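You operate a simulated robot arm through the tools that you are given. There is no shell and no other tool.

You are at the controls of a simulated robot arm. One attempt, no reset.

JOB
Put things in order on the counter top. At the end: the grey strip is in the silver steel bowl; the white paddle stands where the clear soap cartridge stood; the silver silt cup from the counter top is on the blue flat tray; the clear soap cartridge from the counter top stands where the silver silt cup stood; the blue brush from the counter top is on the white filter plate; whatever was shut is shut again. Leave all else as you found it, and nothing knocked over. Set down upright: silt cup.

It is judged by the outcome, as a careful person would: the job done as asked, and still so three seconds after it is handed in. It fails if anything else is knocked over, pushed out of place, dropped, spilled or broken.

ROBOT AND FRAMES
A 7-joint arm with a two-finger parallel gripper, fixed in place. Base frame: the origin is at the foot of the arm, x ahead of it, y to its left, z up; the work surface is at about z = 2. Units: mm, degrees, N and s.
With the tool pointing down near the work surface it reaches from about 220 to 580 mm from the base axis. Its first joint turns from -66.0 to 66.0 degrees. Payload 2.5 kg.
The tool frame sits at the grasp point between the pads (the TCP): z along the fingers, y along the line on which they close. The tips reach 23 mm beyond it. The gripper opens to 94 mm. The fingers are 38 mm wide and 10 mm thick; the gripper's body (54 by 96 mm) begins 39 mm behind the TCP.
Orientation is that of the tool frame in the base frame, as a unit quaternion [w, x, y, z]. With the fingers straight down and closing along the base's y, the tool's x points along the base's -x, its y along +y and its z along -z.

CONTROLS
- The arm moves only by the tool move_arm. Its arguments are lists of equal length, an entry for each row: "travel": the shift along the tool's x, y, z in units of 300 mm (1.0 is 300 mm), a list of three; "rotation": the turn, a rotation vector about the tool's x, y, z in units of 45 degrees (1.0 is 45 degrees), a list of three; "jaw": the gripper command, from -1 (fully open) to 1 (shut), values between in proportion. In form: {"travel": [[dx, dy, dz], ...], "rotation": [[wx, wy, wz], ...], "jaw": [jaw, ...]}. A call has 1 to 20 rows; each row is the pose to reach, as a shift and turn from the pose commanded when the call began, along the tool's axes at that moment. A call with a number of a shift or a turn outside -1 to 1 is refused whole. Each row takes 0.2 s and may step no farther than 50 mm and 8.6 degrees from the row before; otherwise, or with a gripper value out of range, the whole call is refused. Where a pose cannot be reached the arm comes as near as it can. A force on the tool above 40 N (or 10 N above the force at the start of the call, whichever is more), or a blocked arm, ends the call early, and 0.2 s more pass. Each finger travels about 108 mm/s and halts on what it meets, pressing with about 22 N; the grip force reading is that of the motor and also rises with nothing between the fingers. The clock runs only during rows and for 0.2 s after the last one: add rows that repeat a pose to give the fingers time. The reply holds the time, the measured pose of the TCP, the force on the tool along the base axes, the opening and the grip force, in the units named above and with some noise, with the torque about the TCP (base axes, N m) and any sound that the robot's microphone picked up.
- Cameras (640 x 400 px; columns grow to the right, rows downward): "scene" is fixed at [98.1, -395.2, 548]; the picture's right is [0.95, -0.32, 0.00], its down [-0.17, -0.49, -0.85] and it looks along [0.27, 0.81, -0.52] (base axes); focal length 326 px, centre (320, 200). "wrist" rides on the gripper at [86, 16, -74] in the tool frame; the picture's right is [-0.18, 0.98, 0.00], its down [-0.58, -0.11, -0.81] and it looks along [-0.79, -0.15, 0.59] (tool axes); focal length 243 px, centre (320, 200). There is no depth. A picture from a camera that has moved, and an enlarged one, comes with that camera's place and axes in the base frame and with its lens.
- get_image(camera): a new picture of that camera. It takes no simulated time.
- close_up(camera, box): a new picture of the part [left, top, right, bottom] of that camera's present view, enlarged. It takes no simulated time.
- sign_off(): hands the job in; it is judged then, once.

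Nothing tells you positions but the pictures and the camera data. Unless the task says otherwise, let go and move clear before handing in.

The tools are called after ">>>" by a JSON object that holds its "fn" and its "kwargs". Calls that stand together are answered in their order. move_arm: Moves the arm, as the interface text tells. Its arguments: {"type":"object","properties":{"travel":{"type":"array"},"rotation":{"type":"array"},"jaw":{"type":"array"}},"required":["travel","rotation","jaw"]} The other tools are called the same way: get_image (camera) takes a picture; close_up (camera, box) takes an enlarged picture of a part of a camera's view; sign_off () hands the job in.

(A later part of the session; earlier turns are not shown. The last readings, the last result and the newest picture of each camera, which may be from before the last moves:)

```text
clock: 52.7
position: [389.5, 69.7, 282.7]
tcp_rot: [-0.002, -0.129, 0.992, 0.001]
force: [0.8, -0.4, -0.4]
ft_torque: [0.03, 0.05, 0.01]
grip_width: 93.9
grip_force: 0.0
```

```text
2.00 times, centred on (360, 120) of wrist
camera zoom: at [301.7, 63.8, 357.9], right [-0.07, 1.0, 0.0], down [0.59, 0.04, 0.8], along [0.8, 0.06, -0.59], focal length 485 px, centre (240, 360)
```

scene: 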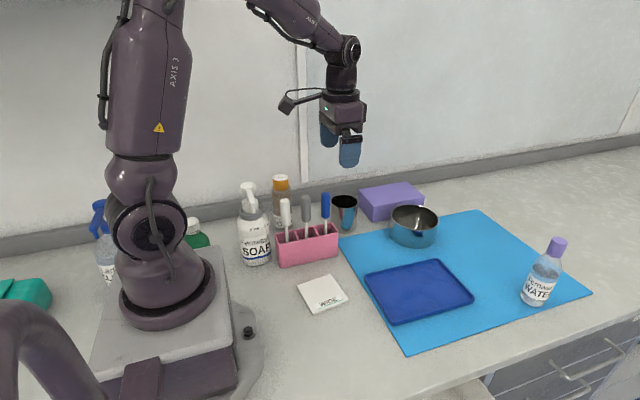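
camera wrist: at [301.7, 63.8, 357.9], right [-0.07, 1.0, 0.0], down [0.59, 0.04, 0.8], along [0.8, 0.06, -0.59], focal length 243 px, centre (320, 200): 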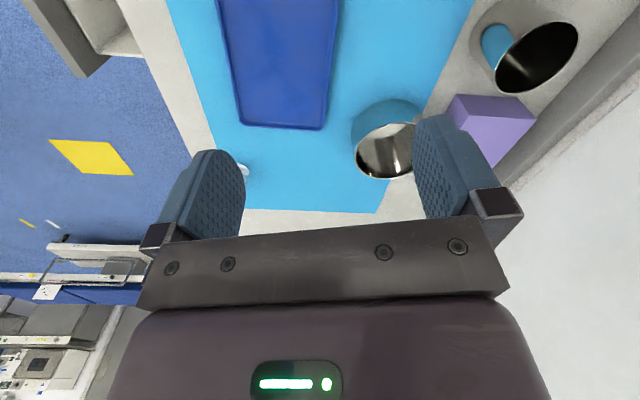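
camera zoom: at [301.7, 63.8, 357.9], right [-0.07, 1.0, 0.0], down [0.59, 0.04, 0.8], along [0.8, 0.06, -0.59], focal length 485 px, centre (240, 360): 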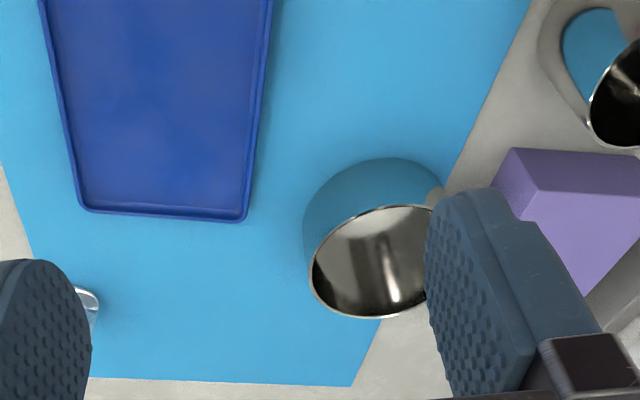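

>>> {"fn": "move_arm", "kwargs": {"travel": [[0, -0.04, 0], [0, -0.08, 0], [0, -0.12, 0], [0, -0.16, 0], [0, -0.2, 0]], "rotation": [[0, 0, -0.16], [0, 0, -0.32], [0, 0, -0.48], [0, 0, -0.64], [0, 0, -0.8]], "jaw": [-1, -1, -1, -1, -1]}}

>>> {"fn": "get_image", "kwargs": {"camera": "wrist"}}

>>> {"fn": "close_up", "kwargs": {"camera": "wrist", "box": [240, 40, 440, 230]}}

```text
clock: 53.9
position: [404.2, 9.0, 286.1]
tcp_rot: [-0.001, -0.429, 0.903, 0.002]
force: [-0.3, 0.3, -1.1]
ft_torque: [0.03, 0.02, 0.04]
grip_width: 94.0
grip_force: 0.0
```

```text
taken
camera wrist: at [337.0, -46.3, 360.6], right [-0.65, 0.76, 0.01], down [0.45, 0.38, 0.81], along [0.61, 0.52, -0.59], focal length 243 px, centre (320, 200)
```

wrist: 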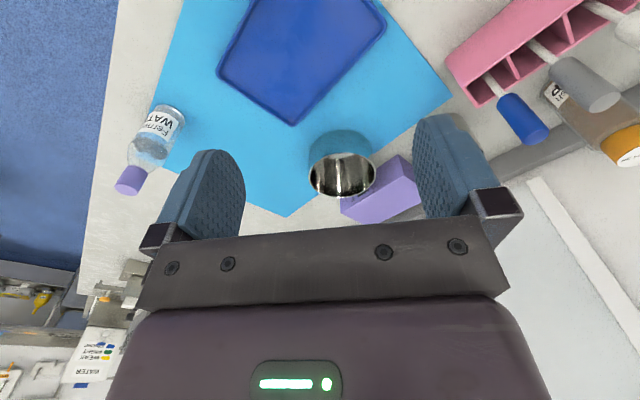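

```text
2.11 times, centred on (340, 135) of wrist
camera zoom: at [337.0, -46.3, 360.6], right [-0.65, 0.76, 0.01], down [0.45, 0.38, 0.81], along [0.61, 0.52, -0.59], focal length 511 px, centre (278, 337)
```

zoom: 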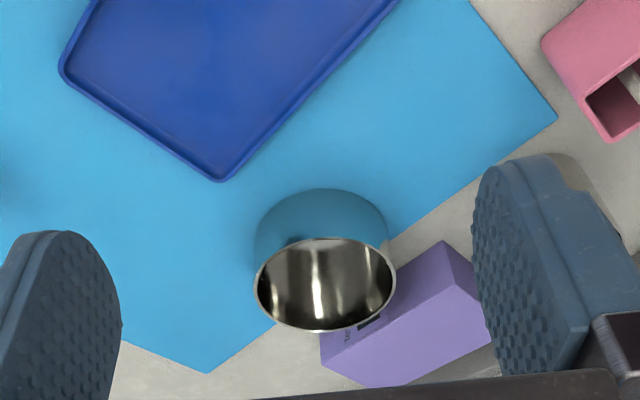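

>>> {"fn": "close_up", "kwargs": {"camera": "wrist", "box": [330, 150, 400, 220]}}

>>> {"fn": "close_up", "kwargs": {"camera": "scene", "box": [380, 190, 430, 225]}}

```text
5.71 times, centred on (365, 185) of wrist
camera zoom: at [337.0, -46.3, 360.6], right [-0.65, 0.76, 0.01], down [0.45, 0.38, 0.81], along [0.61, 0.52, -0.59], focal length 1386 px, centre (63, 286)
```

zoom: 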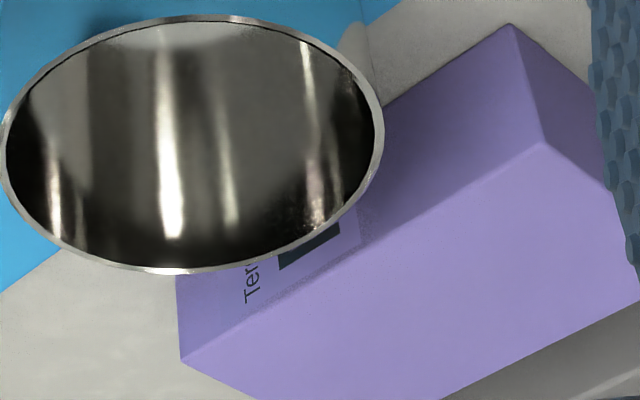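

```text
11.43 times, centred on (405, 208) of scene
camera zoom: at [98.1, -395.1, 548.0], right [0.95, -0.32, 0.0], down [-0.17, -0.49, -0.85], along [0.27, 0.81, -0.52], focal length 3725 px, centre (-651, 114)
```

zoom: 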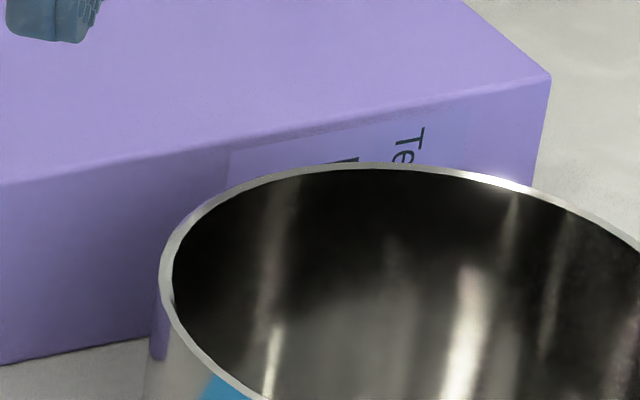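

The box is just a printed carton, so I'm settling on the three tools in the pink holder as white paddle, grey strip and blue brush, since they are the only objects with those colours, and the order of moves follows from that. First the silver cup goes to the blue tray; I'll move above it for a precise look.

>>> {"fn": "move_arm", "kwargs": {"travel": [[-0.102, 0.085, 0.031], [-0.205, 0.171, 0.063], [-0.307, 0.256, 0.094], [-0.41, 0.342, 0.126], [-0.512, 0.427, 0.157], [-0.615, 0.513, 0.189], [-0.717, 0.598, 0.22]], "rotation": [[0, 0, -0.124], [0, 0, -0.248], [0, 0, -0.372], [0, 0, -0.495], [0, 0, -0.619], [0, 0, -0.743], [0, 0, -0.867]], "jaw": [-1, -1, -1, -1, -1, -1, -1]}}

>>> {"fn": "get_image", "kwargs": {"camera": "wrist"}}

>>> {"fn": "get_image", "kwargs": {"camera": "scene"}}

```text
clock: 55.5
position: [398.7, 288.9, 219.7]
tcp_rot: [0.0, 0.707, -0.707, -0.002]
force: [0.3, 0.4, 0.0]
ft_torque: [0.01, -0.03, -0.02]
grip_width: 94.1
grip_force: 0.0
```

```text
taken
camera wrist: at [383.5, 204.2, 293.9], right [-0.98, 0.18, 0.0], down [0.11, 0.58, 0.81], along [0.15, 0.79, -0.59], focal length 243 px, centre (320, 200)
```

wrist: 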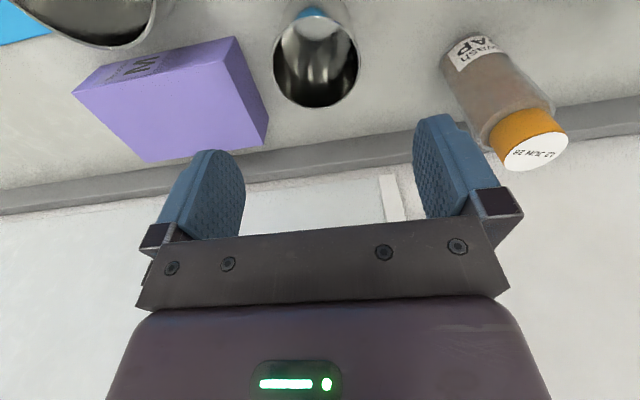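

```text
taken
```

scene: 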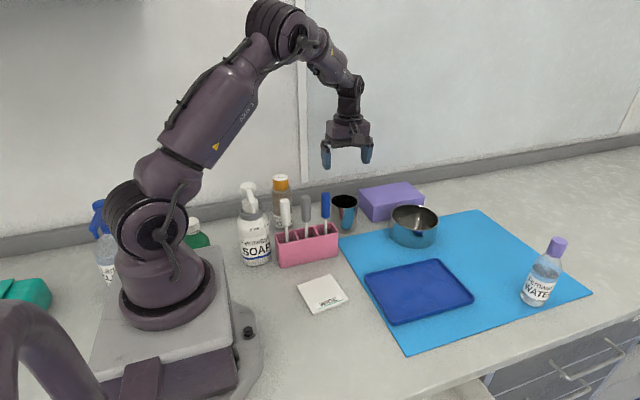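

>>> {"fn": "move_arm", "kwargs": {"travel": [[-0.006, -0.004, 0.1], [-0.012, -0.008, 0.2], [-0.017, -0.011, 0.29]], "rotation": [[0, 0, 0], [0, 0, 0], [0, 0, 0]], "jaw": [-1, -1, -1]}}

>>> {"fn": "get_image", "kwargs": {"camera": "wrist"}}

>>> {"fn": "close_up", "kwargs": {"camera": "scene", "box": [290, 140, 420, 240]}}

```text
clock: 56.3
position: [403.9, 294.1, 136.0]
tcp_rot: [0.0, -0.705, 0.709, 0.002]
force: [1.0, 0.5, 0.2]
ft_torque: [-0.02, 0.0, -0.02]
grip_width: 94.0
grip_force: 0.0
```

```text
taken
camera wrist: at [387.0, 208.9, 209.8], right [-0.98, 0.19, 0.0], down [0.11, 0.58, 0.81], along [0.15, 0.79, -0.59], focal length 243 px, centre (320, 200)
```

wrist: 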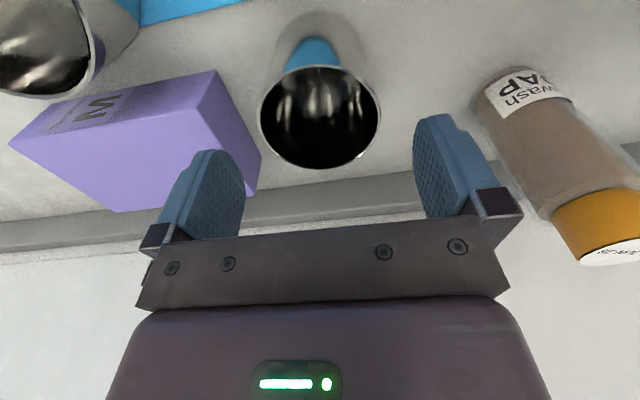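

```text
4.00 times, centred on (355, 190) of scene
camera zoom: at [98.1, -395.2, 548.0], right [0.95, -0.32, 0.0], down [-0.17, -0.49, -0.85], along [0.27, 0.81, -0.52], focal length 1304 px, centre (180, 240)
```

zoom: 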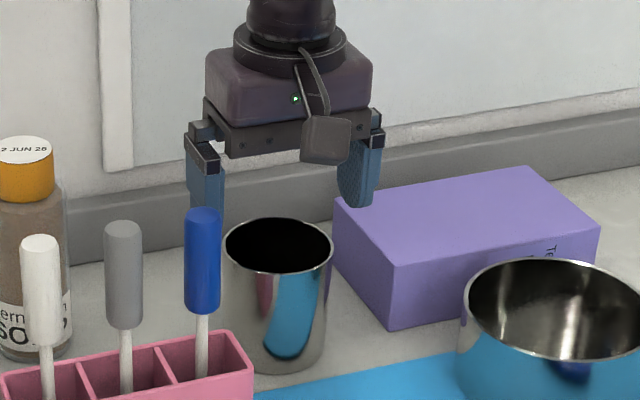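

The cup rim is centred at about (404, 294), height 86, diameter about 73, and both fingers have clear room. Descending and closing.

>>> {"fn": "move_arm", "kwargs": {"travel": [[0, 0, 0.085], [0, 0, 0.17], [0, 0, 0.25], [0, 0, 0.25], [0, 0, 0.25], [0, 0, 0.25]], "rotation": [[0, 0, 0], [0, 0, 0], [0, 0, 0], [0, 0, 0], [0, 0, 0], [0, 0, 0]], "jaw": [-1, -1, -1, -0.6, 1, 1]}}

>>> {"fn": "get_image", "kwargs": {"camera": "wrist"}}

```text
clock: 57.7
position: [401.3, 295.2, 58.3]
tcp_rot: [0.0, -0.706, 0.708, 0.002]
force: [-0.3, 0.8, 0.9]
ft_torque: [0.01, 0.01, 0.0]
grip_width: 74.8
grip_force: 22.2
```

```text
taken
camera wrist: at [386.7, 210.8, 132.7], right [-0.98, 0.19, 0.0], down [0.11, 0.58, 0.81], along [0.15, 0.79, -0.59], focal length 243 px, centre (320, 200)
```

wrist: 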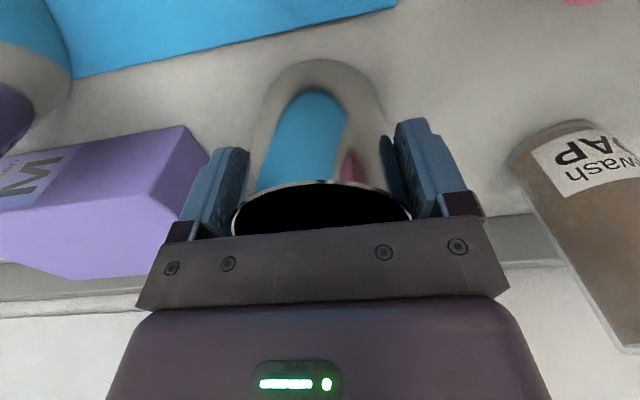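

Gripped at 74.8 mm. Lifting straight up, then carrying it over to the tray.

>>> {"fn": "move_arm", "kwargs": {"travel": [[0, 0, -0.05], [0, 0, -0.15], [0, 0, -0.25], [0, 0, -0.37]], "rotation": [[0, 0, 0], [0, 0, 0], [0, 0, 0], [0, 0, 0]], "jaw": [1, 1, 1, 1]}}

>>> {"fn": "move_arm", "kwargs": {"travel": [[0.1, -0.017, 0], [0.22, -0.037, 0], [0.35, -0.06, 0], [0.48, -0.08, 0], [0.61, -0.1, 0], [0.74, -0.125, 0], [0.853, -0.143, 0]], "rotation": [[0, 0, 0], [0, 0, 0], [0, 0, 0], [0, 0, 0], [0, 0, 0], [0, 0, 0], [0, 0, 0]], "jaw": [1, 1, 1, 1, 1, 1, 1]}}

>>> {"fn": "get_image", "kwargs": {"camera": "scene"}}

>>> {"fn": "get_image", "kwargs": {"camera": "wrist"}}

```text
clock: 58.7
position: [400.4, 295.9, 168.2]
tcp_rot: [0.0, -0.706, 0.708, 0.003]
force: [0.8, -0.1, -2.0]
ft_torque: [0.0, -0.01, -0.03]
grip_width: 74.6
grip_force: 22.1
```

```text
clock: 60.3
position: [446.9, 38.4, 167.9]
tcp_rot: [-0.002, -0.706, 0.708, 0.003]
force: [-0.5, -0.3, -1.3]
ft_torque: [-0.02, 0.04, 0.02]
grip_width: 74.9
grip_force: 21.7
```

```text
taken
```

scene: 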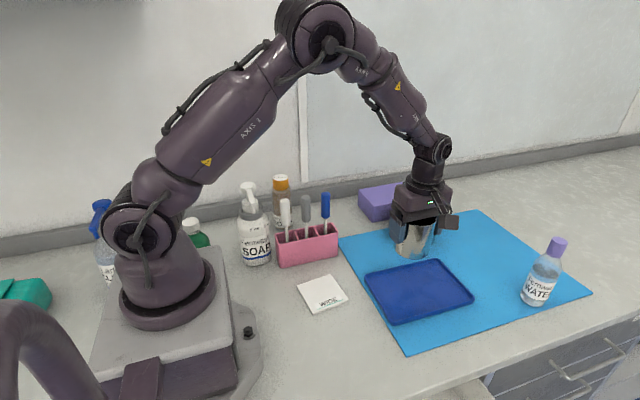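

```text
taken
camera wrist: at [430.8, -46.0, 242.2], right [-0.98, 0.19, 0.0], down [0.11, 0.58, 0.81], along [0.15, 0.79, -0.59], focal length 243 px, centre (320, 200)
```

wrist: 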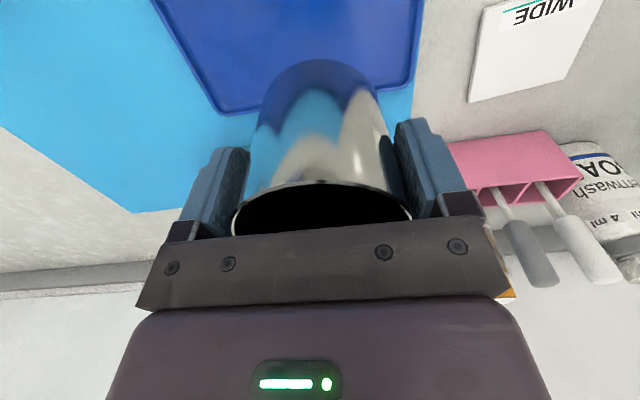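

The cup is over the tray. I'll centre it a bit more and lower it slowly.

>>> {"fn": "move_arm", "kwargs": {"travel": [[0.02, -0.004, 0.08], [0.04, -0.008, 0.16], [0.053, -0.01, 0.24], [0.053, -0.01, 0.29], [0.053, -0.01, 0.313]], "rotation": [[0, 0, 0], [0, 0, 0], [0, 0, 0], [0, 0, 0], [0, 0, 0]], "jaw": [1, 1, 1, 1, 1]}}

>>> {"fn": "close_up", "kwargs": {"camera": "scene", "box": [340, 180, 500, 340]}}

```text
clock: 61.5
position: [448.9, 23.6, 75.9]
tcp_rot: [0.0, -0.706, 0.708, 0.002]
force: [0.6, -0.1, -1.1]
ft_torque: [-0.02, 0.02, -0.01]
grip_width: 74.8
grip_force: 22.0
```

```text
2.50 times, centred on (420, 260) of scene
camera zoom: at [98.1, -395.2, 548.0], right [0.95, -0.32, 0.0], down [-0.17, -0.49, -0.85], along [0.27, 0.81, -0.52], focal length 815 px, centre (70, 50)
```

zoom: 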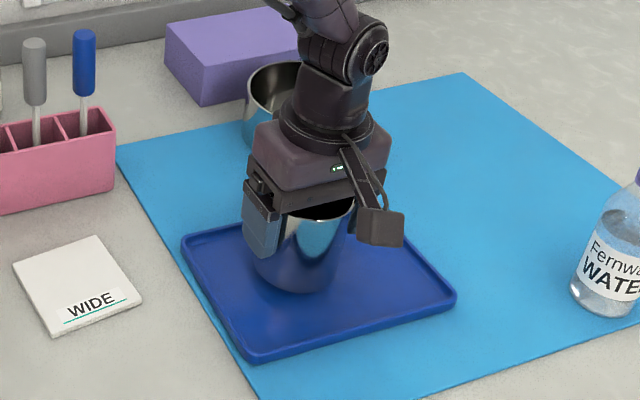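

>>> {"fn": "move_arm", "kwargs": {"travel": [[0, 0, 0.008], [0, 0, 0.016], [0, 0, 0.023]], "rotation": [[0, 0, 0], [0, 0, 0], [0, 0, 0]], "jaw": [1, 1, 1]}}

```text
clock: 62.3
position: [447.9, 23.0, 66.5]
tcp_rot: [0.001, -0.706, 0.709, 0.003]
force: [-2.3, 0.2, 3.3]
ft_torque: [0.01, 0.03, -0.05]
grip_width: 74.6
grip_force: 22.3
```

>>> {"fn": "move_arm", "kwargs": {"travel": [[0, 0, 0.003], [0, 0, 0.006]], "rotation": [[0, 0, 0], [0, 0, 0]], "jaw": [1, 1]}}

```text
clock: 62.9
position: [448.6, 22.5, 65.2]
tcp_rot: [0.0, -0.706, 0.708, 0.002]
force: [-4.0, 1.9, 13.9]
ft_torque: [0.04, -0.04, -0.07]
grip_width: 74.4
grip_force: 21.9
```

The cup is resting on the tray. I'll open and lift straight off.

>>> {"fn": "move_arm", "kwargs": {"travel": [[0, 0, -0.002], [0, 0, -0.002], [0, 0, -0.002], [0, 0, -0.04], [0, 0, -0.14], [0, 0, -0.26], [0, 0, -0.38]], "rotation": [[0, 0, 0], [0, 0, 0], [0, 0, 0], [0, 0, 0], [0, 0, 0], [0, 0, 0], [0, 0, 0]], "jaw": [0, -0.7, -1, -1, -1, -1, -1]}}

>>> {"fn": "get_image", "kwargs": {"camera": "wrist"}}

>>> {"fn": "get_image", "kwargs": {"camera": "scene"}}

```text
clock: 64.5
position: [448.4, 23.4, 182.8]
tcp_rot: [0.0, -0.705, 0.709, 0.003]
force: [1.1, -0.3, 0.5]
ft_torque: [-0.01, 0.01, -0.01]
grip_width: 94.1
grip_force: 0.2
```

```text
taken
camera wrist: at [432.8, -60.3, 257.0], right [-0.98, 0.19, 0.0], down [0.11, 0.58, 0.81], along [0.15, 0.79, -0.59], focal length 243 px, centre (320, 200)
```

wrist: 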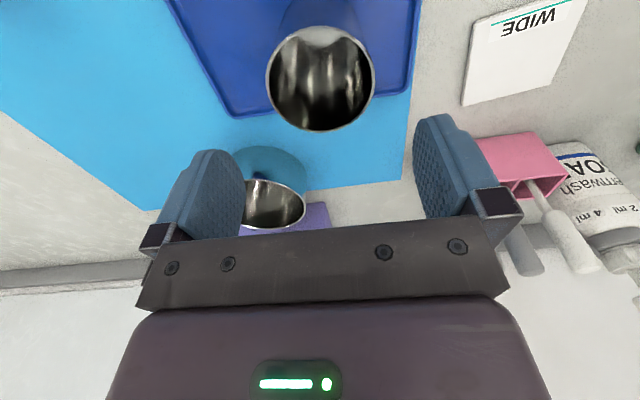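

```text
taken
```

scene: 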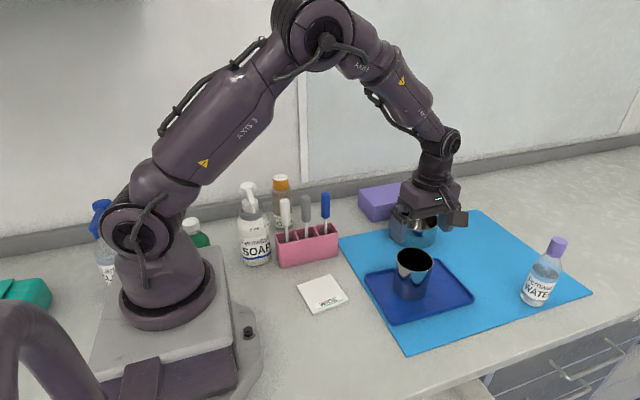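

The cup stands on the tray. Next is the clear soap bottle with the orange cap; I'll move above it to measure it.

>>> {"fn": "move_arm", "kwargs": {"travel": [[-0.06, 0.04, -0.1], [-0.15, 0.1, -0.2], [-0.26, 0.17, -0.27], [-0.38, 0.25, -0.3], [-0.5, 0.333, -0.3]], "rotation": [[0, 0, 0], [0, 0, 0], [0, 0, 0], [0, 0, 0], [0, 0, 0]], "jaw": [-1, -1, -1, -1, -1]}}

>>> {"fn": "move_arm", "kwargs": {"travel": [[-0.105, 0.065, 0], [-0.21, 0.13, 0], [-0.314, 0.196, 0], [-0.418, 0.262, 0], [-0.523, 0.327, 0]], "rotation": [[0, 0, 0], [0, 0, 0], [0, 0, 0], [0, 0, 0], [0, 0, 0]], "jaw": [-1, -1, -1, -1, -1]}}

>>> {"fn": "get_image", "kwargs": {"camera": "wrist"}}

>>> {"fn": "get_image", "kwargs": {"camera": "scene"}}

```text
clock: 65.7
position: [350.7, 171.4, 270.6]
tcp_rot: [-0.001, -0.706, 0.709, 0.002]
force: [1.8, -0.6, -0.5]
ft_torque: [0.03, 0.01, -0.02]
grip_width: 94.1
grip_force: 0.0
```

```text
clock: 66.9
position: [252.0, 329.8, 272.7]
tcp_rot: [0.0, -0.706, 0.708, 0.003]
force: [-0.3, -0.3, 0.5]
ft_torque: [-0.03, 0.01, 0.03]
grip_width: 93.8
grip_force: 0.1
```

```text
taken
camera wrist: at [236.0, 244.9, 346.9], right [-0.98, 0.19, 0.0], down [0.11, 0.58, 0.81], along [0.15, 0.79, -0.59], focal length 243 px, centre (320, 200)
```

wrist: 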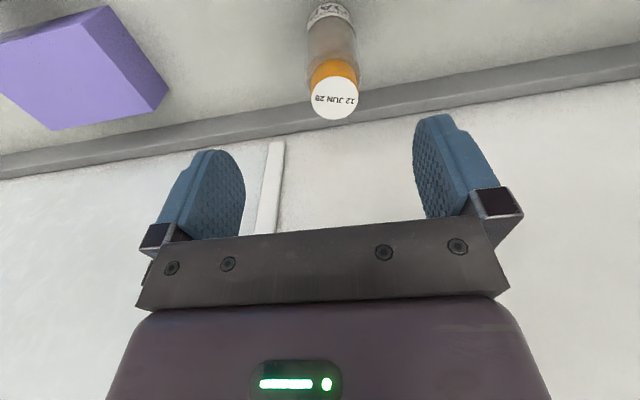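

```text
taken
```

scene: 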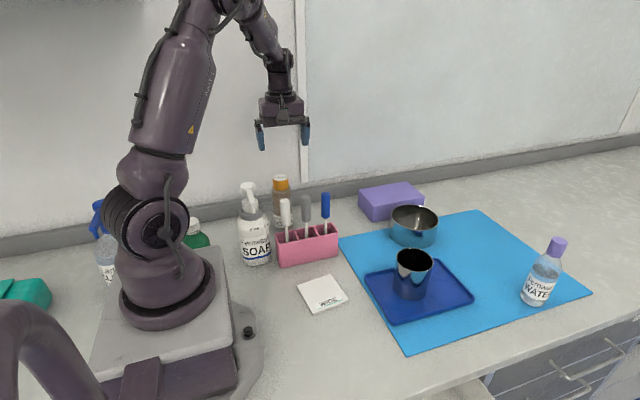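

>>> {"fn": "move_arm", "kwargs": {"travel": [[-0.03, 0.01, 0.08], [-0.06, 0.02, 0.16], [-0.09, 0.03, 0.243]], "rotation": [[0, 0, 0], [0, 0, 0], [0, 0, 0]], "jaw": [-1, -1, -1]}}

>>> {"fn": "get_image", "kwargs": {"camera": "wrist"}}

>>> {"fn": "close_up", "kwargs": {"camera": "scene", "box": [210, 100, 370, 270]}}

```text
clock: 67.7
position: [242.2, 356.8, 198.3]
tcp_rot: [0.0, -0.706, 0.708, 0.003]
force: [-0.5, -0.3, -0.6]
ft_torque: [-0.02, 0.03, -0.01]
grip_width: 94.1
grip_force: 0.0
```

```text
taken
camera wrist: at [226.6, 272.0, 272.7], right [-0.98, 0.19, 0.0], down [0.11, 0.58, 0.81], along [0.15, 0.79, -0.59], focal length 243 px, centre (320, 200)
```

wrist: 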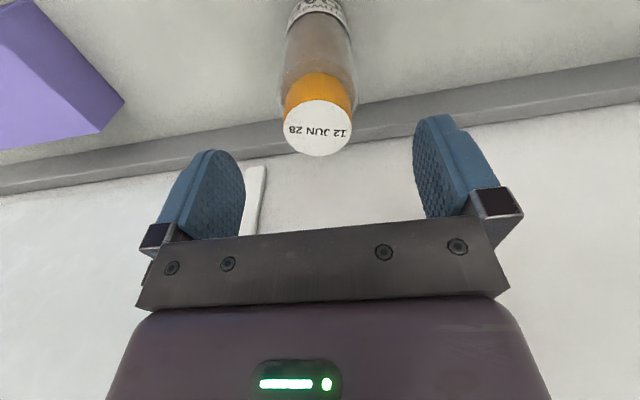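

```text
2.35 times, centred on (290, 185) of scene
camera zoom: at [98.1, -395.2, 548.0], right [0.95, -0.32, 0.0], down [-0.17, -0.49, -0.85], along [0.27, 0.81, -0.52], focal length 767 px, centre (391, 235)
```

zoom: 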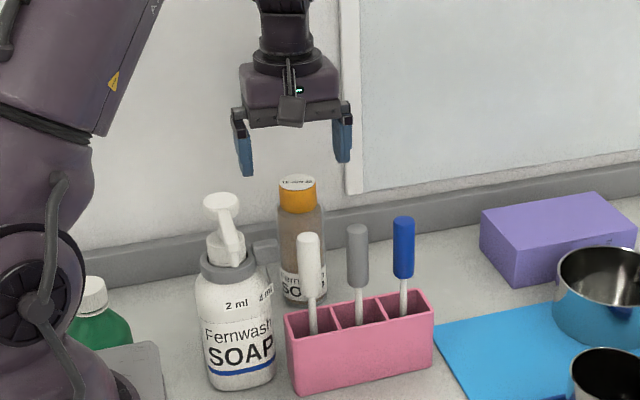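

The bottle is at about (245, 362), top at about 150–157, cap about 41 mm across, body about 52 mm. I'll descend so the lower part of the pads takes the body just below the cap.

>>> {"fn": "move_arm", "kwargs": {"travel": [[-0.018, -0.01, 0.06], [-0.018, -0.01, 0.13], [-0.018, -0.01, 0.2], [-0.018, -0.01, 0.248]], "rotation": [[0, 0, 0], [0, 0, 0], [0, 0, 0], [0, 0, 0]], "jaw": [-1, -1, -1, -1]}}

>>> {"fn": "get_image", "kwargs": {"camera": "wrist"}}

>>> {"fn": "close_up", "kwargs": {"camera": "scene", "box": [230, 130, 350, 260]}}

```text
clock: 68.7
position: [244.8, 364.1, 122.4]
tcp_rot: [0.001, -0.706, 0.708, 0.003]
force: [-0.1, -0.7, 0.2]
ft_torque: [0.03, 0.0, 0.04]
grip_width: 93.9
grip_force: 0.0
```

```text
taken
camera wrist: at [228.2, 278.8, 197.4], right [-0.98, 0.19, 0.0], down [0.11, 0.58, 0.81], along [0.15, 0.79, -0.59], focal length 243 px, centre (320, 200)
```

wrist: 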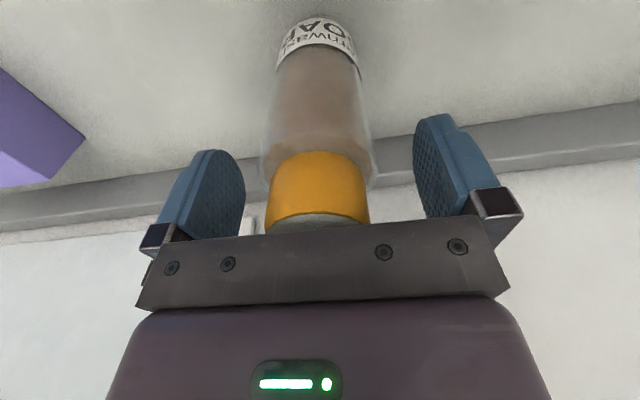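

```text
3.08 times, centred on (290, 195) of scene
camera zoom: at [98.1, -395.2, 548.0], right [0.95, -0.32, 0.0], down [-0.17, -0.49, -0.85], along [0.27, 0.81, -0.52], focal length 1003 px, centre (412, 215)
```

zoom: 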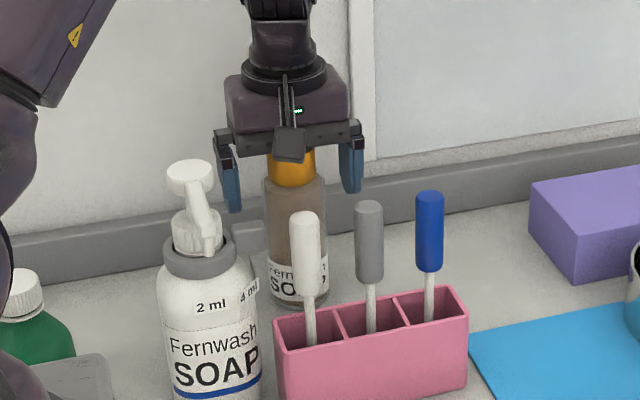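

>>> {"fn": "move_arm", "kwargs": {"travel": [[0, 0, 0], [0, 0, 0], [0, 0, 0], [0, 0, 0]], "rotation": [[0, 0, 0], [0, 0, 0], [0, 0, 0], [0, 0, 0]], "jaw": [-0.4, 0.2, 1, 1]}}

>>> {"fn": "get_image", "kwargs": {"camera": "wrist"}}

```text
clock: 69.7
position: [244.0, 364.4, 123.4]
tcp_rot: [0.0, -0.706, 0.709, 0.002]
force: [-0.3, -0.1, -0.8]
ft_torque: [0.0, -0.04, 0.04]
grip_width: 55.4
grip_force: 21.7
```

```text
taken
camera wrist: at [228.2, 278.7, 197.5], right [-0.98, 0.19, 0.0], down [0.11, 0.58, 0.81], along [0.15, 0.79, -0.59], focal length 243 px, centre (320, 200)
```

wrist: 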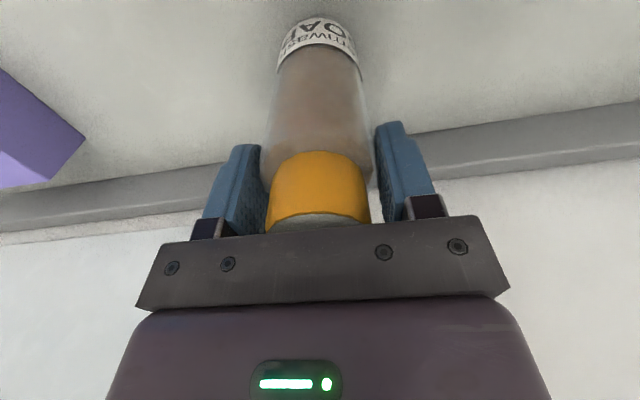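

Gripped at 55 mm. Lifting and carrying it to where the cup stood (about (402.5, 294.5)).

>>> {"fn": "move_arm", "kwargs": {"travel": [[0, 0, -0.05], [0, 0, -0.12], [0, 0, -0.2]], "rotation": [[0, 0, 0], [0, 0, 0], [0, 0, 0]], "jaw": [1, 1, 1]}}

>>> {"fn": "get_image", "kwargs": {"camera": "scene"}}

```text
clock: 70.5
position: [243.7, 364.3, 186.1]
tcp_rot: [-0.001, -0.706, 0.708, 0.001]
force: [-0.7, 0.3, -3.2]
ft_torque: [0.0, -0.01, 0.0]
grip_width: 55.4
grip_force: 22.7
```

```text
taken
```

scene: 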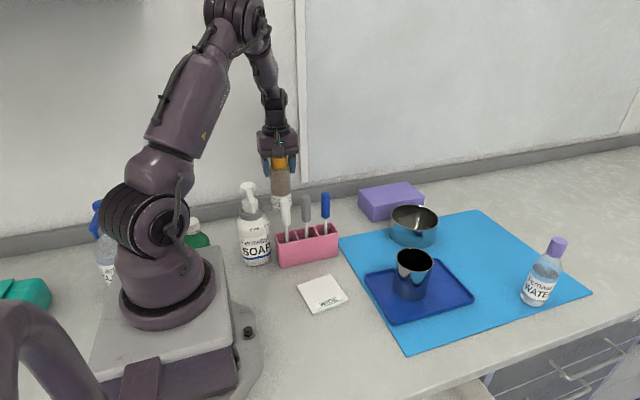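

>>> {"fn": "move_arm", "kwargs": {"travel": [[0.035, -0.08, 0], [0.085, -0.19, 0], [0.13, -0.3, 0], [0.18, -0.42, 0], [0.228, -0.528, 0], [0.228, -0.528, 0]], "rotation": [[0, 0, 0], [0, 0, 0], [0, 0, 0], [0, 0, 0], [0, 0, 0], [0, 0, 0]], "jaw": [1, 1, 1, 1, 1, 1]}}

>>> {"fn": "get_image", "kwargs": {"camera": "wrist"}}

>>> {"fn": "get_image", "kwargs": {"camera": "scene"}}

```text
clock: 71.9
position: [405.3, 293.8, 182.3]
tcp_rot: [0.0, -0.706, 0.708, 0.002]
force: [0.6, -0.5, -3.6]
ft_torque: [0.05, 0.02, -0.04]
grip_width: 55.3
grip_force: 22.0
```

```text
taken
camera wrist: at [389.5, 208.9, 255.7], right [-0.98, 0.19, 0.0], down [0.11, 0.58, 0.81], along [0.15, 0.79, -0.59], focal length 243 px, centre (320, 200)
```

wrist: 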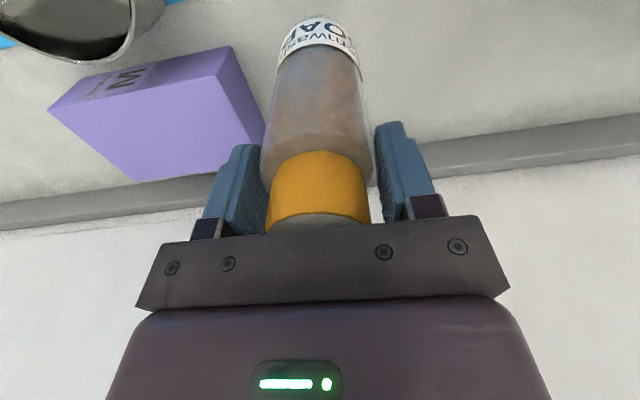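

```text
taken
```

scene: 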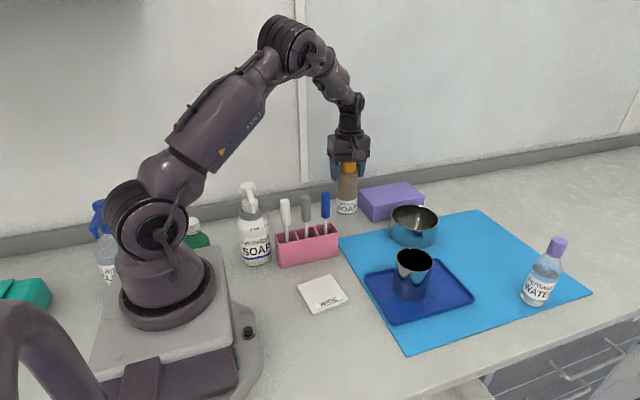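

Over the old cup position. Lowering gently.

>>> {"fn": "move_arm", "kwargs": {"travel": [[0.003, 0.003, 0.07], [0.003, 0.003, 0.14], [0.003, 0.003, 0.18], [0.003, 0.003, 0.192]], "rotation": [[0, 0, 0], [0, 0, 0], [0, 0, 0], [0, 0, 0]], "jaw": [1, 1, 1, 1]}}

>>> {"fn": "move_arm", "kwargs": {"travel": [[0, 0, 0.004], [0, 0, 0.007]], "rotation": [[0, 0, 0], [0, 0, 0]], "jaw": [1, 1]}}

```text
clock: 72.9
position: [402.6, 292.6, 125.2]
tcp_rot: [-0.001, -0.705, 0.709, 0.002]
force: [0.3, -0.5, -2.9]
ft_torque: [-0.01, -0.02, 0.0]
grip_width: 55.4
grip_force: 22.0
```

```text
clock: 73.5
position: [402.9, 292.8, 122.9]
tcp_rot: [0.0, -0.706, 0.708, 0.003]
force: [-0.1, 1.0, -3.8]
ft_torque: [-0.01, -0.01, 0.03]
grip_width: 55.3
grip_force: 22.2
```

>>> {"fn": "move_arm", "kwargs": {"travel": [[0, 0, 0.003], [0, 0, 0.006]], "rotation": [[0, 0, 0], [0, 0, 0]], "jaw": [1, 1]}}

```text
clock: 74.1
position: [403.7, 293.6, 122.7]
tcp_rot: [0.001, -0.706, 0.708, 0.002]
force: [-3.7, -3.1, 14.4]
ft_torque: [-0.2, 0.06, -0.12]
grip_width: 55.5
grip_force: 22.1
```

Contact with the counter. Releasing and rising straight up.

>>> {"fn": "move_arm", "kwargs": {"travel": [[0, 0, -0.003], [0, 0, -0.003], [0, 0, -0.003], [0, 0, -0.05], [0, 0, -0.15], [0, 0, -0.28], [0, 0, -0.42]], "rotation": [[0, 0, 0], [0, 0, 0], [0, 0, 0], [0, 0, 0], [0, 0, 0], [0, 0, 0], [0, 0, 0]], "jaw": [0.2, -0.5, -1, -1, -1, -1, -1]}}

>>> {"fn": "get_image", "kwargs": {"camera": "scene"}}

>>> {"fn": "get_image", "kwargs": {"camera": "wrist"}}

```text
clock: 75.7
position: [402.6, 289.5, 246.0]
tcp_rot: [-0.001, -0.706, 0.709, 0.002]
force: [-0.5, -0.2, 0.6]
ft_torque: [0.02, -0.01, -0.02]
grip_width: 94.2
grip_force: 0.0
```

```text
taken
```

scene: 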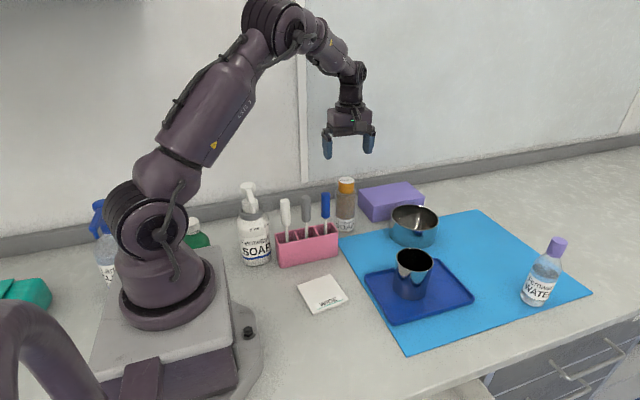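

```text
taken
camera wrist: at [386.9, 205.4, 320.7], right [-0.98, 0.19, 0.0], down [0.11, 0.58, 0.81], along [0.15, 0.79, -0.59], focal length 243 px, centre (320, 200)
```

wrist: 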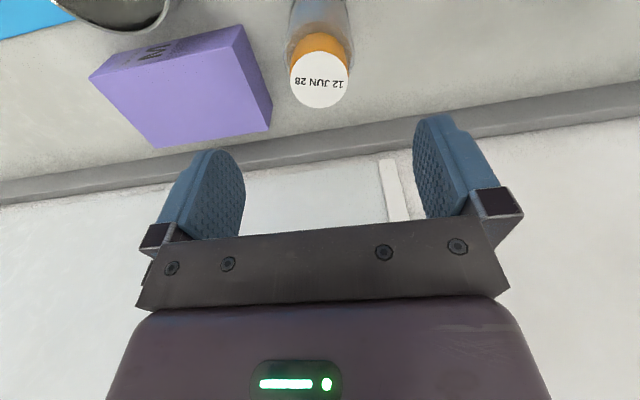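

The clear bottle now stands where the cup was. Next I'll look closely at the tools in the holder from above, starting with the white one.

>>> {"fn": "move_arm", "kwargs": {"travel": [[0.04, 0.08, -0.04], [0.1, 0.19, -0.08], [0.16, 0.31, -0.08], [0.22, 0.43, -0.08], [0.283, 0.54, -0.08]], "rotation": [[0, 0, 0], [0, 0, 0], [0, 0, 0], [0, 0, 0], [0, 0, 0]], "jaw": [-1, -1, -1, -1, -1]}}

>>> {"fn": "get_image", "kwargs": {"camera": "wrist"}}

>>> {"fn": "close_up", "kwargs": {"camera": "wrist", "box": [240, 20, 440, 170]}}

>>> {"fn": "get_image", "kwargs": {"camera": "scene"}}

```text
clock: 76.9
position: [240.2, 208.7, 270.3]
tcp_rot: [-0.001, -0.706, 0.708, 0.002]
force: [-0.3, -1.2, -0.5]
ft_torque: [0.02, -0.01, 0.01]
grip_width: 93.9
grip_force: 0.1
```

```text
taken
camera wrist: at [223.6, 125.2, 344.7], right [-0.98, 0.19, 0.0], down [0.11, 0.58, 0.81], along [0.15, 0.79, -0.59], focal length 243 px, centre (320, 200)
```

wrist: 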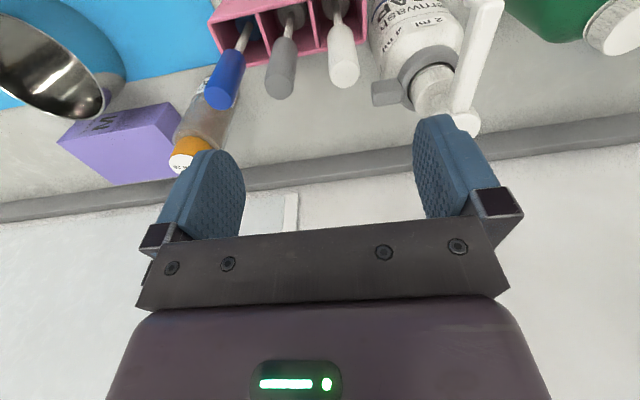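

```text
2.67 times, centred on (340, 95) of wrist
camera zoom: at [223.6, 125.2, 344.7], right [-0.98, 0.19, 0.0], down [0.11, 0.58, 0.81], along [0.15, 0.79, -0.59], focal length 647 px, centre (267, 480)
```

zoom: 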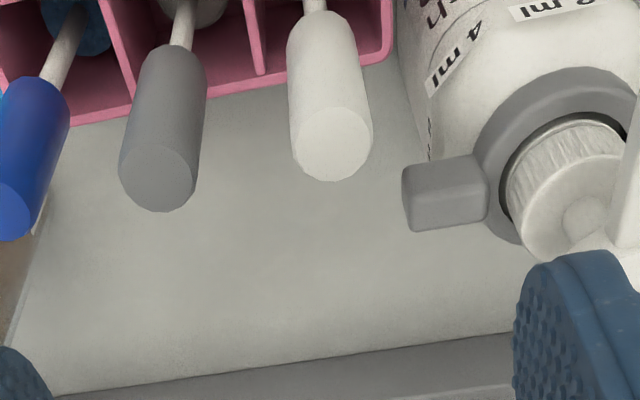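

```text
taken
```

scene: 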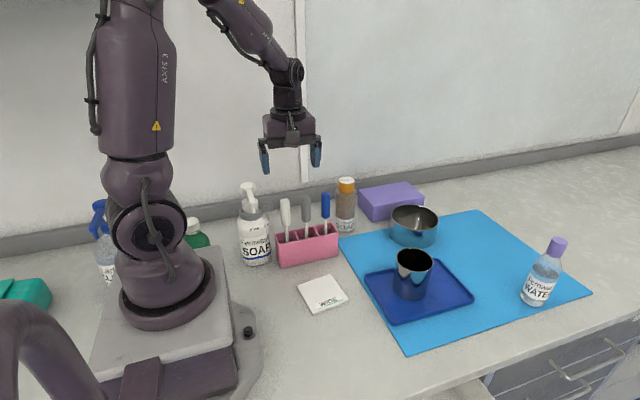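

>>> {"fn": "move_arm", "kwargs": {"travel": [[0, 0.03, 0.06], [0, 0.061, 0.12], [0, 0.061, 0.18]], "rotation": [[0, 0, 0], [0, 0, 0], [0, 0, 0]], "jaw": [-0.3, 0.234, 0.234]}}

>>> {"fn": "get_image", "kwargs": {"camera": "wrist"}}

>>> {"fn": "close_up", "kwargs": {"camera": "wrist", "box": [240, 60, 400, 200]}}

>>> {"fn": "close_up", "kwargs": {"camera": "scene", "box": [230, 130, 350, 270]}}

```text
clock: 77.7
position: [221.1, 209.1, 216.4]
tcp_rot: [-0.001, -0.707, 0.707, 0.002]
force: [-0.9, 0.3, 0.1]
ft_torque: [-0.03, -0.02, 0.03]
grip_width: 35.7
grip_force: 0.0
```

```text
taken
camera wrist: at [204.6, 124.0, 290.9], right [-0.98, 0.19, 0.0], down [0.11, 0.58, 0.81], along [0.15, 0.79, -0.59], focal length 243 px, centre (320, 200)
```

wrist: 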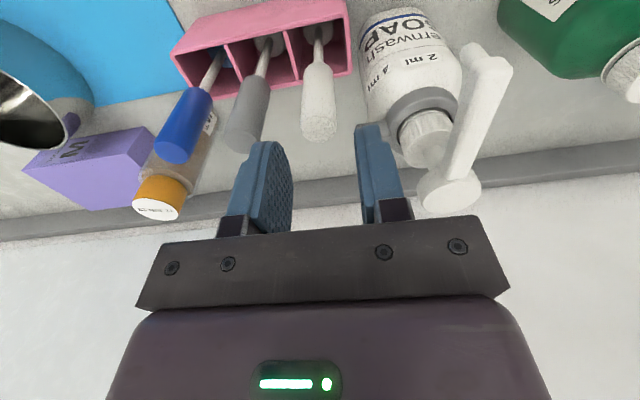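

```text
2.86 times, centred on (320, 130) of wrist
camera zoom: at [204.6, 124.0, 290.9], right [-0.98, 0.19, 0.0], down [0.11, 0.58, 0.81], along [0.15, 0.79, -0.59], focal length 693 px, centre (320, 400)
```

zoom: 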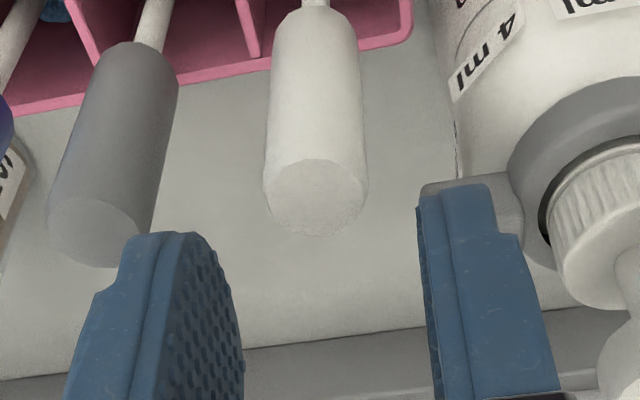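

```text
2.86 times, centred on (290, 200) of scene
camera zoom: at [98.1, -395.2, 548.0], right [0.95, -0.32, 0.0], down [-0.17, -0.49, -0.85], along [0.27, 0.81, -0.52], focal length 931 px, centre (406, 200)
```

zoom: 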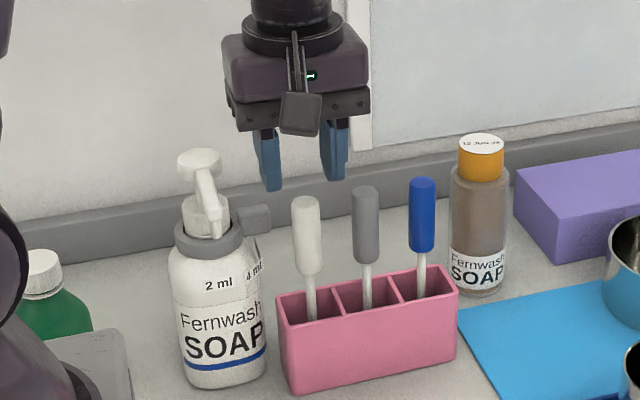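

The pump head beside the white tool is tall, so I'll rotate the gripper to close front-to-back, keeping its body and camera away from the pump. I'll raise a little and turn.

>>> {"fn": "move_arm", "kwargs": {"travel": [[0, 0, -0.06], [0, 0, -0.11], [0, -0.003, -0.11], [0, -0.007, -0.11], [0, -0.007, -0.11], [0, -0.007, -0.11], [0, -0.007, -0.11], [0, -0.007, -0.11]], "rotation": [[0, 0, 0], [0, 0, 0], [0, 0, -0.17], [0, 0, -0.34], [0, 0, -0.51], [0, 0, -0.68], [0, 0, -0.84], [0, 0, -1.0]], "jaw": [0.2, 0.2, 0.2, 0.2, 0.2, 0.2, 0.2, 0.2]}}

>>> {"fn": "move_arm", "kwargs": {"travel": [[0, 0, 0], [0, 0, 0], [0, 0, 0], [0, 0, 0]], "rotation": [[0, 0, -0.167], [0, 0, -0.333], [0, 0, -0.5], [0, 0, -0.667]], "jaw": [0.2, 0.2, 0.2, 0.2]}}

>>> {"fn": "get_image", "kwargs": {"camera": "wrist"}}

>>> {"fn": "close_up", "kwargs": {"camera": "scene", "box": [210, 110, 350, 270]}}

```text
clock: 79.5
position: [223.1, 207.8, 250.3]
tcp_rot: [-0.001, 0.924, -0.383, -0.003]
force: [-0.2, 0.6, 0.5]
ft_torque: [0.01, -0.01, 0.0]
grip_width: 37.8
grip_force: 0.0
```

```text
clock: 80.5
position: [224.9, 207.9, 251.1]
tcp_rot: [-0.002, 0.991, -0.131, -0.002]
force: [0.5, -0.5, 0.3]
ft_torque: [0.0, 0.02, 0.02]
grip_width: 37.8
grip_force: 0.1
```

```text
taken
camera wrist: at [303.9, 171.9, 325.2], right [-0.43, -0.9, 0.0], down [-0.53, 0.25, 0.81], along [-0.73, 0.35, -0.59], focal length 243 px, centre (320, 200)
```

wrist: 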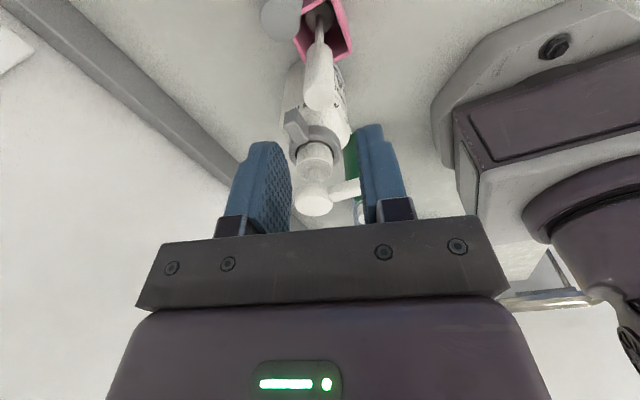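

```text
2.50 times, centred on (280, 190) of scene
camera zoom: at [98.1, -395.2, 548.0], right [0.95, -0.32, 0.0], down [-0.17, -0.49, -0.85], along [0.27, 0.81, -0.52], focal length 815 px, centre (420, 225)
```

zoom: 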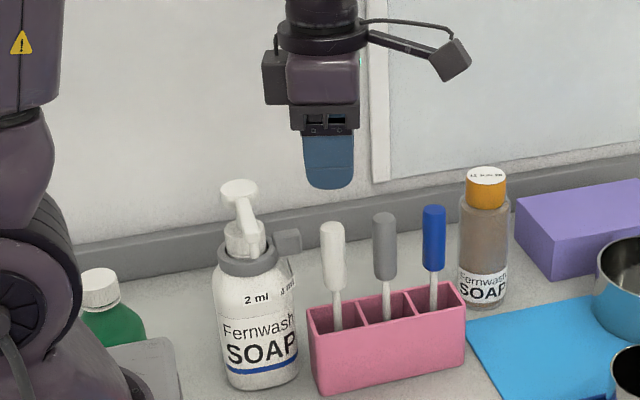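

>>> {"fn": "close_up", "kwargs": {"camera": "wrist", "box": [250, 20, 390, 130]}}

```text
3.64 times, centred on (320, 75) of wrist
camera zoom: at [303.9, 171.9, 325.2], right [-0.43, -0.9, 0.0], down [-0.53, 0.25, 0.81], along [-0.73, 0.35, -0.59], focal length 882 px, centre (320, 654)
```

zoom: 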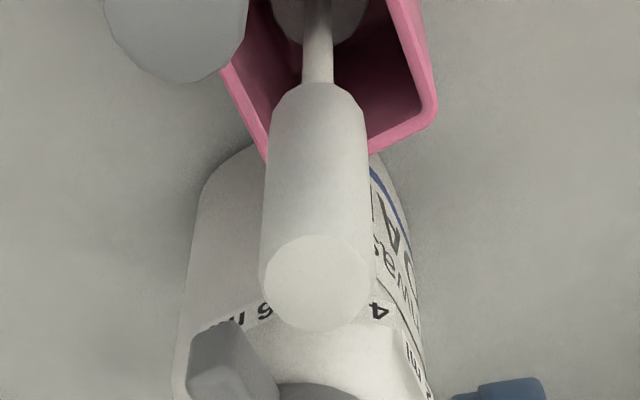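

The white tool's handle is centred between the pads. Descending to grip the handle.

>>> {"fn": "move_arm", "kwargs": {"travel": [[0, -0.004, 0.1], [0, -0.004, 0.2], [0, -0.004, 0.29], [0, -0.004, 0.338]], "rotation": [[0, 0, 0], [0, 0, 0], [0, 0, 0], [0, 0, 0]], "jaw": [0.2, 0.2, 0.2, 0.2]}}

>>> {"fn": "get_image", "kwargs": {"camera": "wrist"}}

>>> {"fn": "close_up", "kwargs": {"camera": "scene", "box": [220, 130, 350, 280]}}

```text
clock: 81.5
position: [225.3, 211.0, 149.8]
tcp_rot: [-0.001, 0.991, -0.132, -0.003]
force: [0.2, -0.3, 0.5]
ft_torque: [-0.02, 0.04, 0.0]
grip_width: 37.4
grip_force: 0.1
```

```text
taken
camera wrist: at [304.9, 175.4, 223.8], right [-0.43, -0.9, 0.0], down [-0.53, 0.25, 0.81], along [-0.73, 0.35, -0.59], focal length 243 px, centre (320, 200)
```

wrist: 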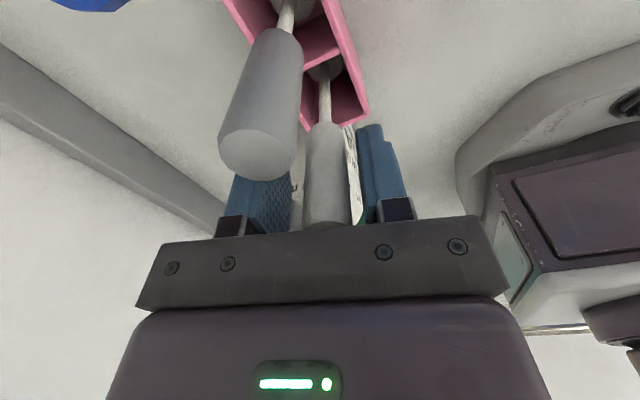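

```text
2.67 times, centred on (285, 205) of scene
camera zoom: at [98.1, -395.2, 548.0], right [0.95, -0.32, 0.0], down [-0.17, -0.49, -0.85], along [0.27, 0.81, -0.52], focal length 869 px, centre (413, 187)
```

zoom: 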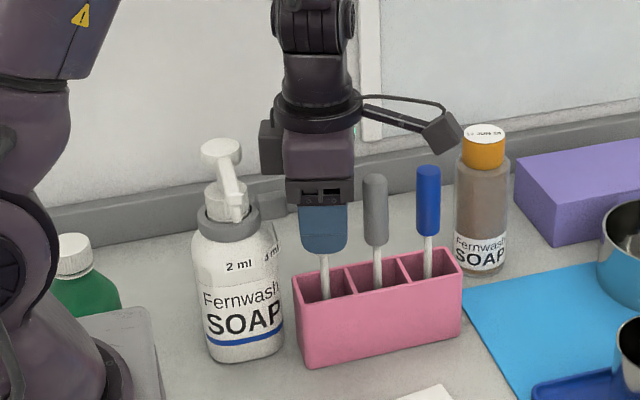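

>>> {"fn": "move_arm", "kwargs": {"travel": [[0, 0, 0], [0, 0, 0], [0, 0, 0]], "rotation": [[0, 0, 0], [0, 0, 0], [0, 0, 0]], "jaw": [0.6, 1, 1]}}

>>> {"fn": "get_image", "kwargs": {"camera": "wrist"}}

```text
clock: 82.3
position: [226.3, 212.0, 150.6]
tcp_rot: [-0.001, 0.991, -0.132, -0.002]
force: [0.2, -0.3, 1.3]
ft_torque: [-0.07, 0.04, -0.01]
grip_width: 21.1
grip_force: 22.4
```

```text
taken
camera wrist: at [305.1, 175.4, 224.1], right [-0.43, -0.9, 0.0], down [-0.53, 0.25, 0.81], along [-0.73, 0.35, -0.59], focal length 243 px, centre (320, 200)
```

wrist: 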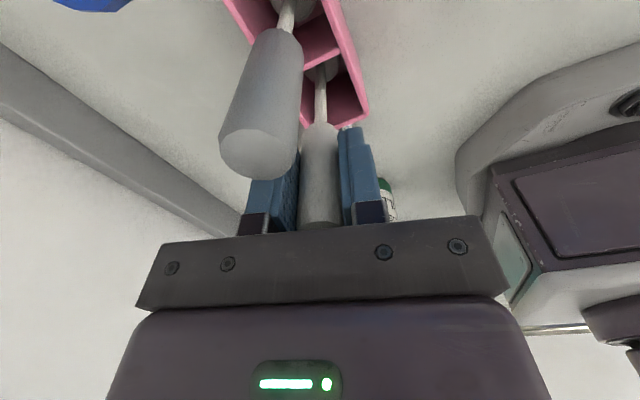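

Gripped (21 mm). Lifting it straight out of the holder.

>>> {"fn": "move_arm", "kwargs": {"travel": [[0, 0, -0.05], [0, 0, -0.12], [0, 0, -0.2], [0, 0, -0.28], [0, 0, -0.37]], "rotation": [[0, 0, 0], [0, 0, 0], [0, 0, 0], [0, 0, 0], [0, 0, 0]], "jaw": [1, 1, 1, 1, 1]}}

>>> {"fn": "close_up", "kwargs": {"camera": "scene", "box": [220, 90, 360, 270]}}

>>> {"fn": "get_image", "kwargs": {"camera": "wrist"}}

```text
clock: 83.5
position: [224.1, 205.8, 261.4]
tcp_rot: [-0.002, 0.991, -0.131, -0.002]
force: [0.0, 0.0, -0.2]
ft_torque: [-0.05, -0.01, -0.02]
grip_width: 21.1
grip_force: 22.0
```

```text
2.22 times, centred on (290, 180) of scene
camera zoom: at [98.1, -395.1, 548.0], right [0.95, -0.32, 0.0], down [-0.17, -0.49, -0.85], along [0.27, 0.81, -0.52], focal length 724 px, centre (387, 244)
```

zoom: 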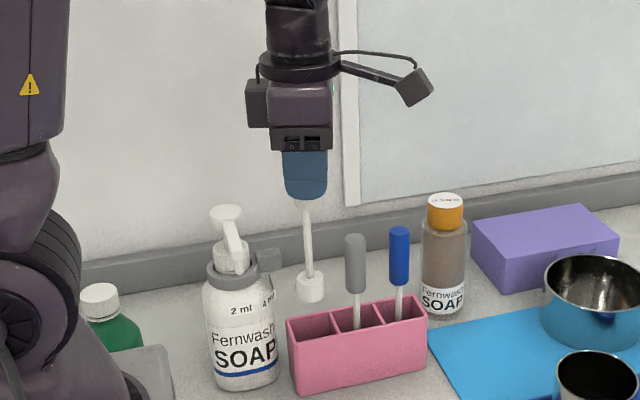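

```text
taken
camera wrist: at [303.7, 170.1, 335.0], right [-0.43, -0.9, 0.0], down [-0.53, 0.25, 0.81], along [-0.73, 0.35, -0.59], focal length 243 px, centre (320, 200)
```

wrist: 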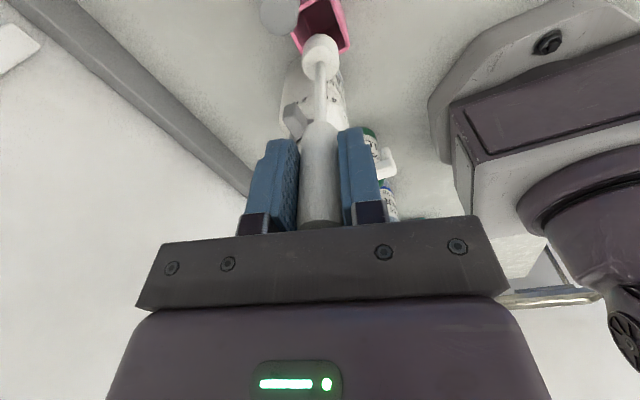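

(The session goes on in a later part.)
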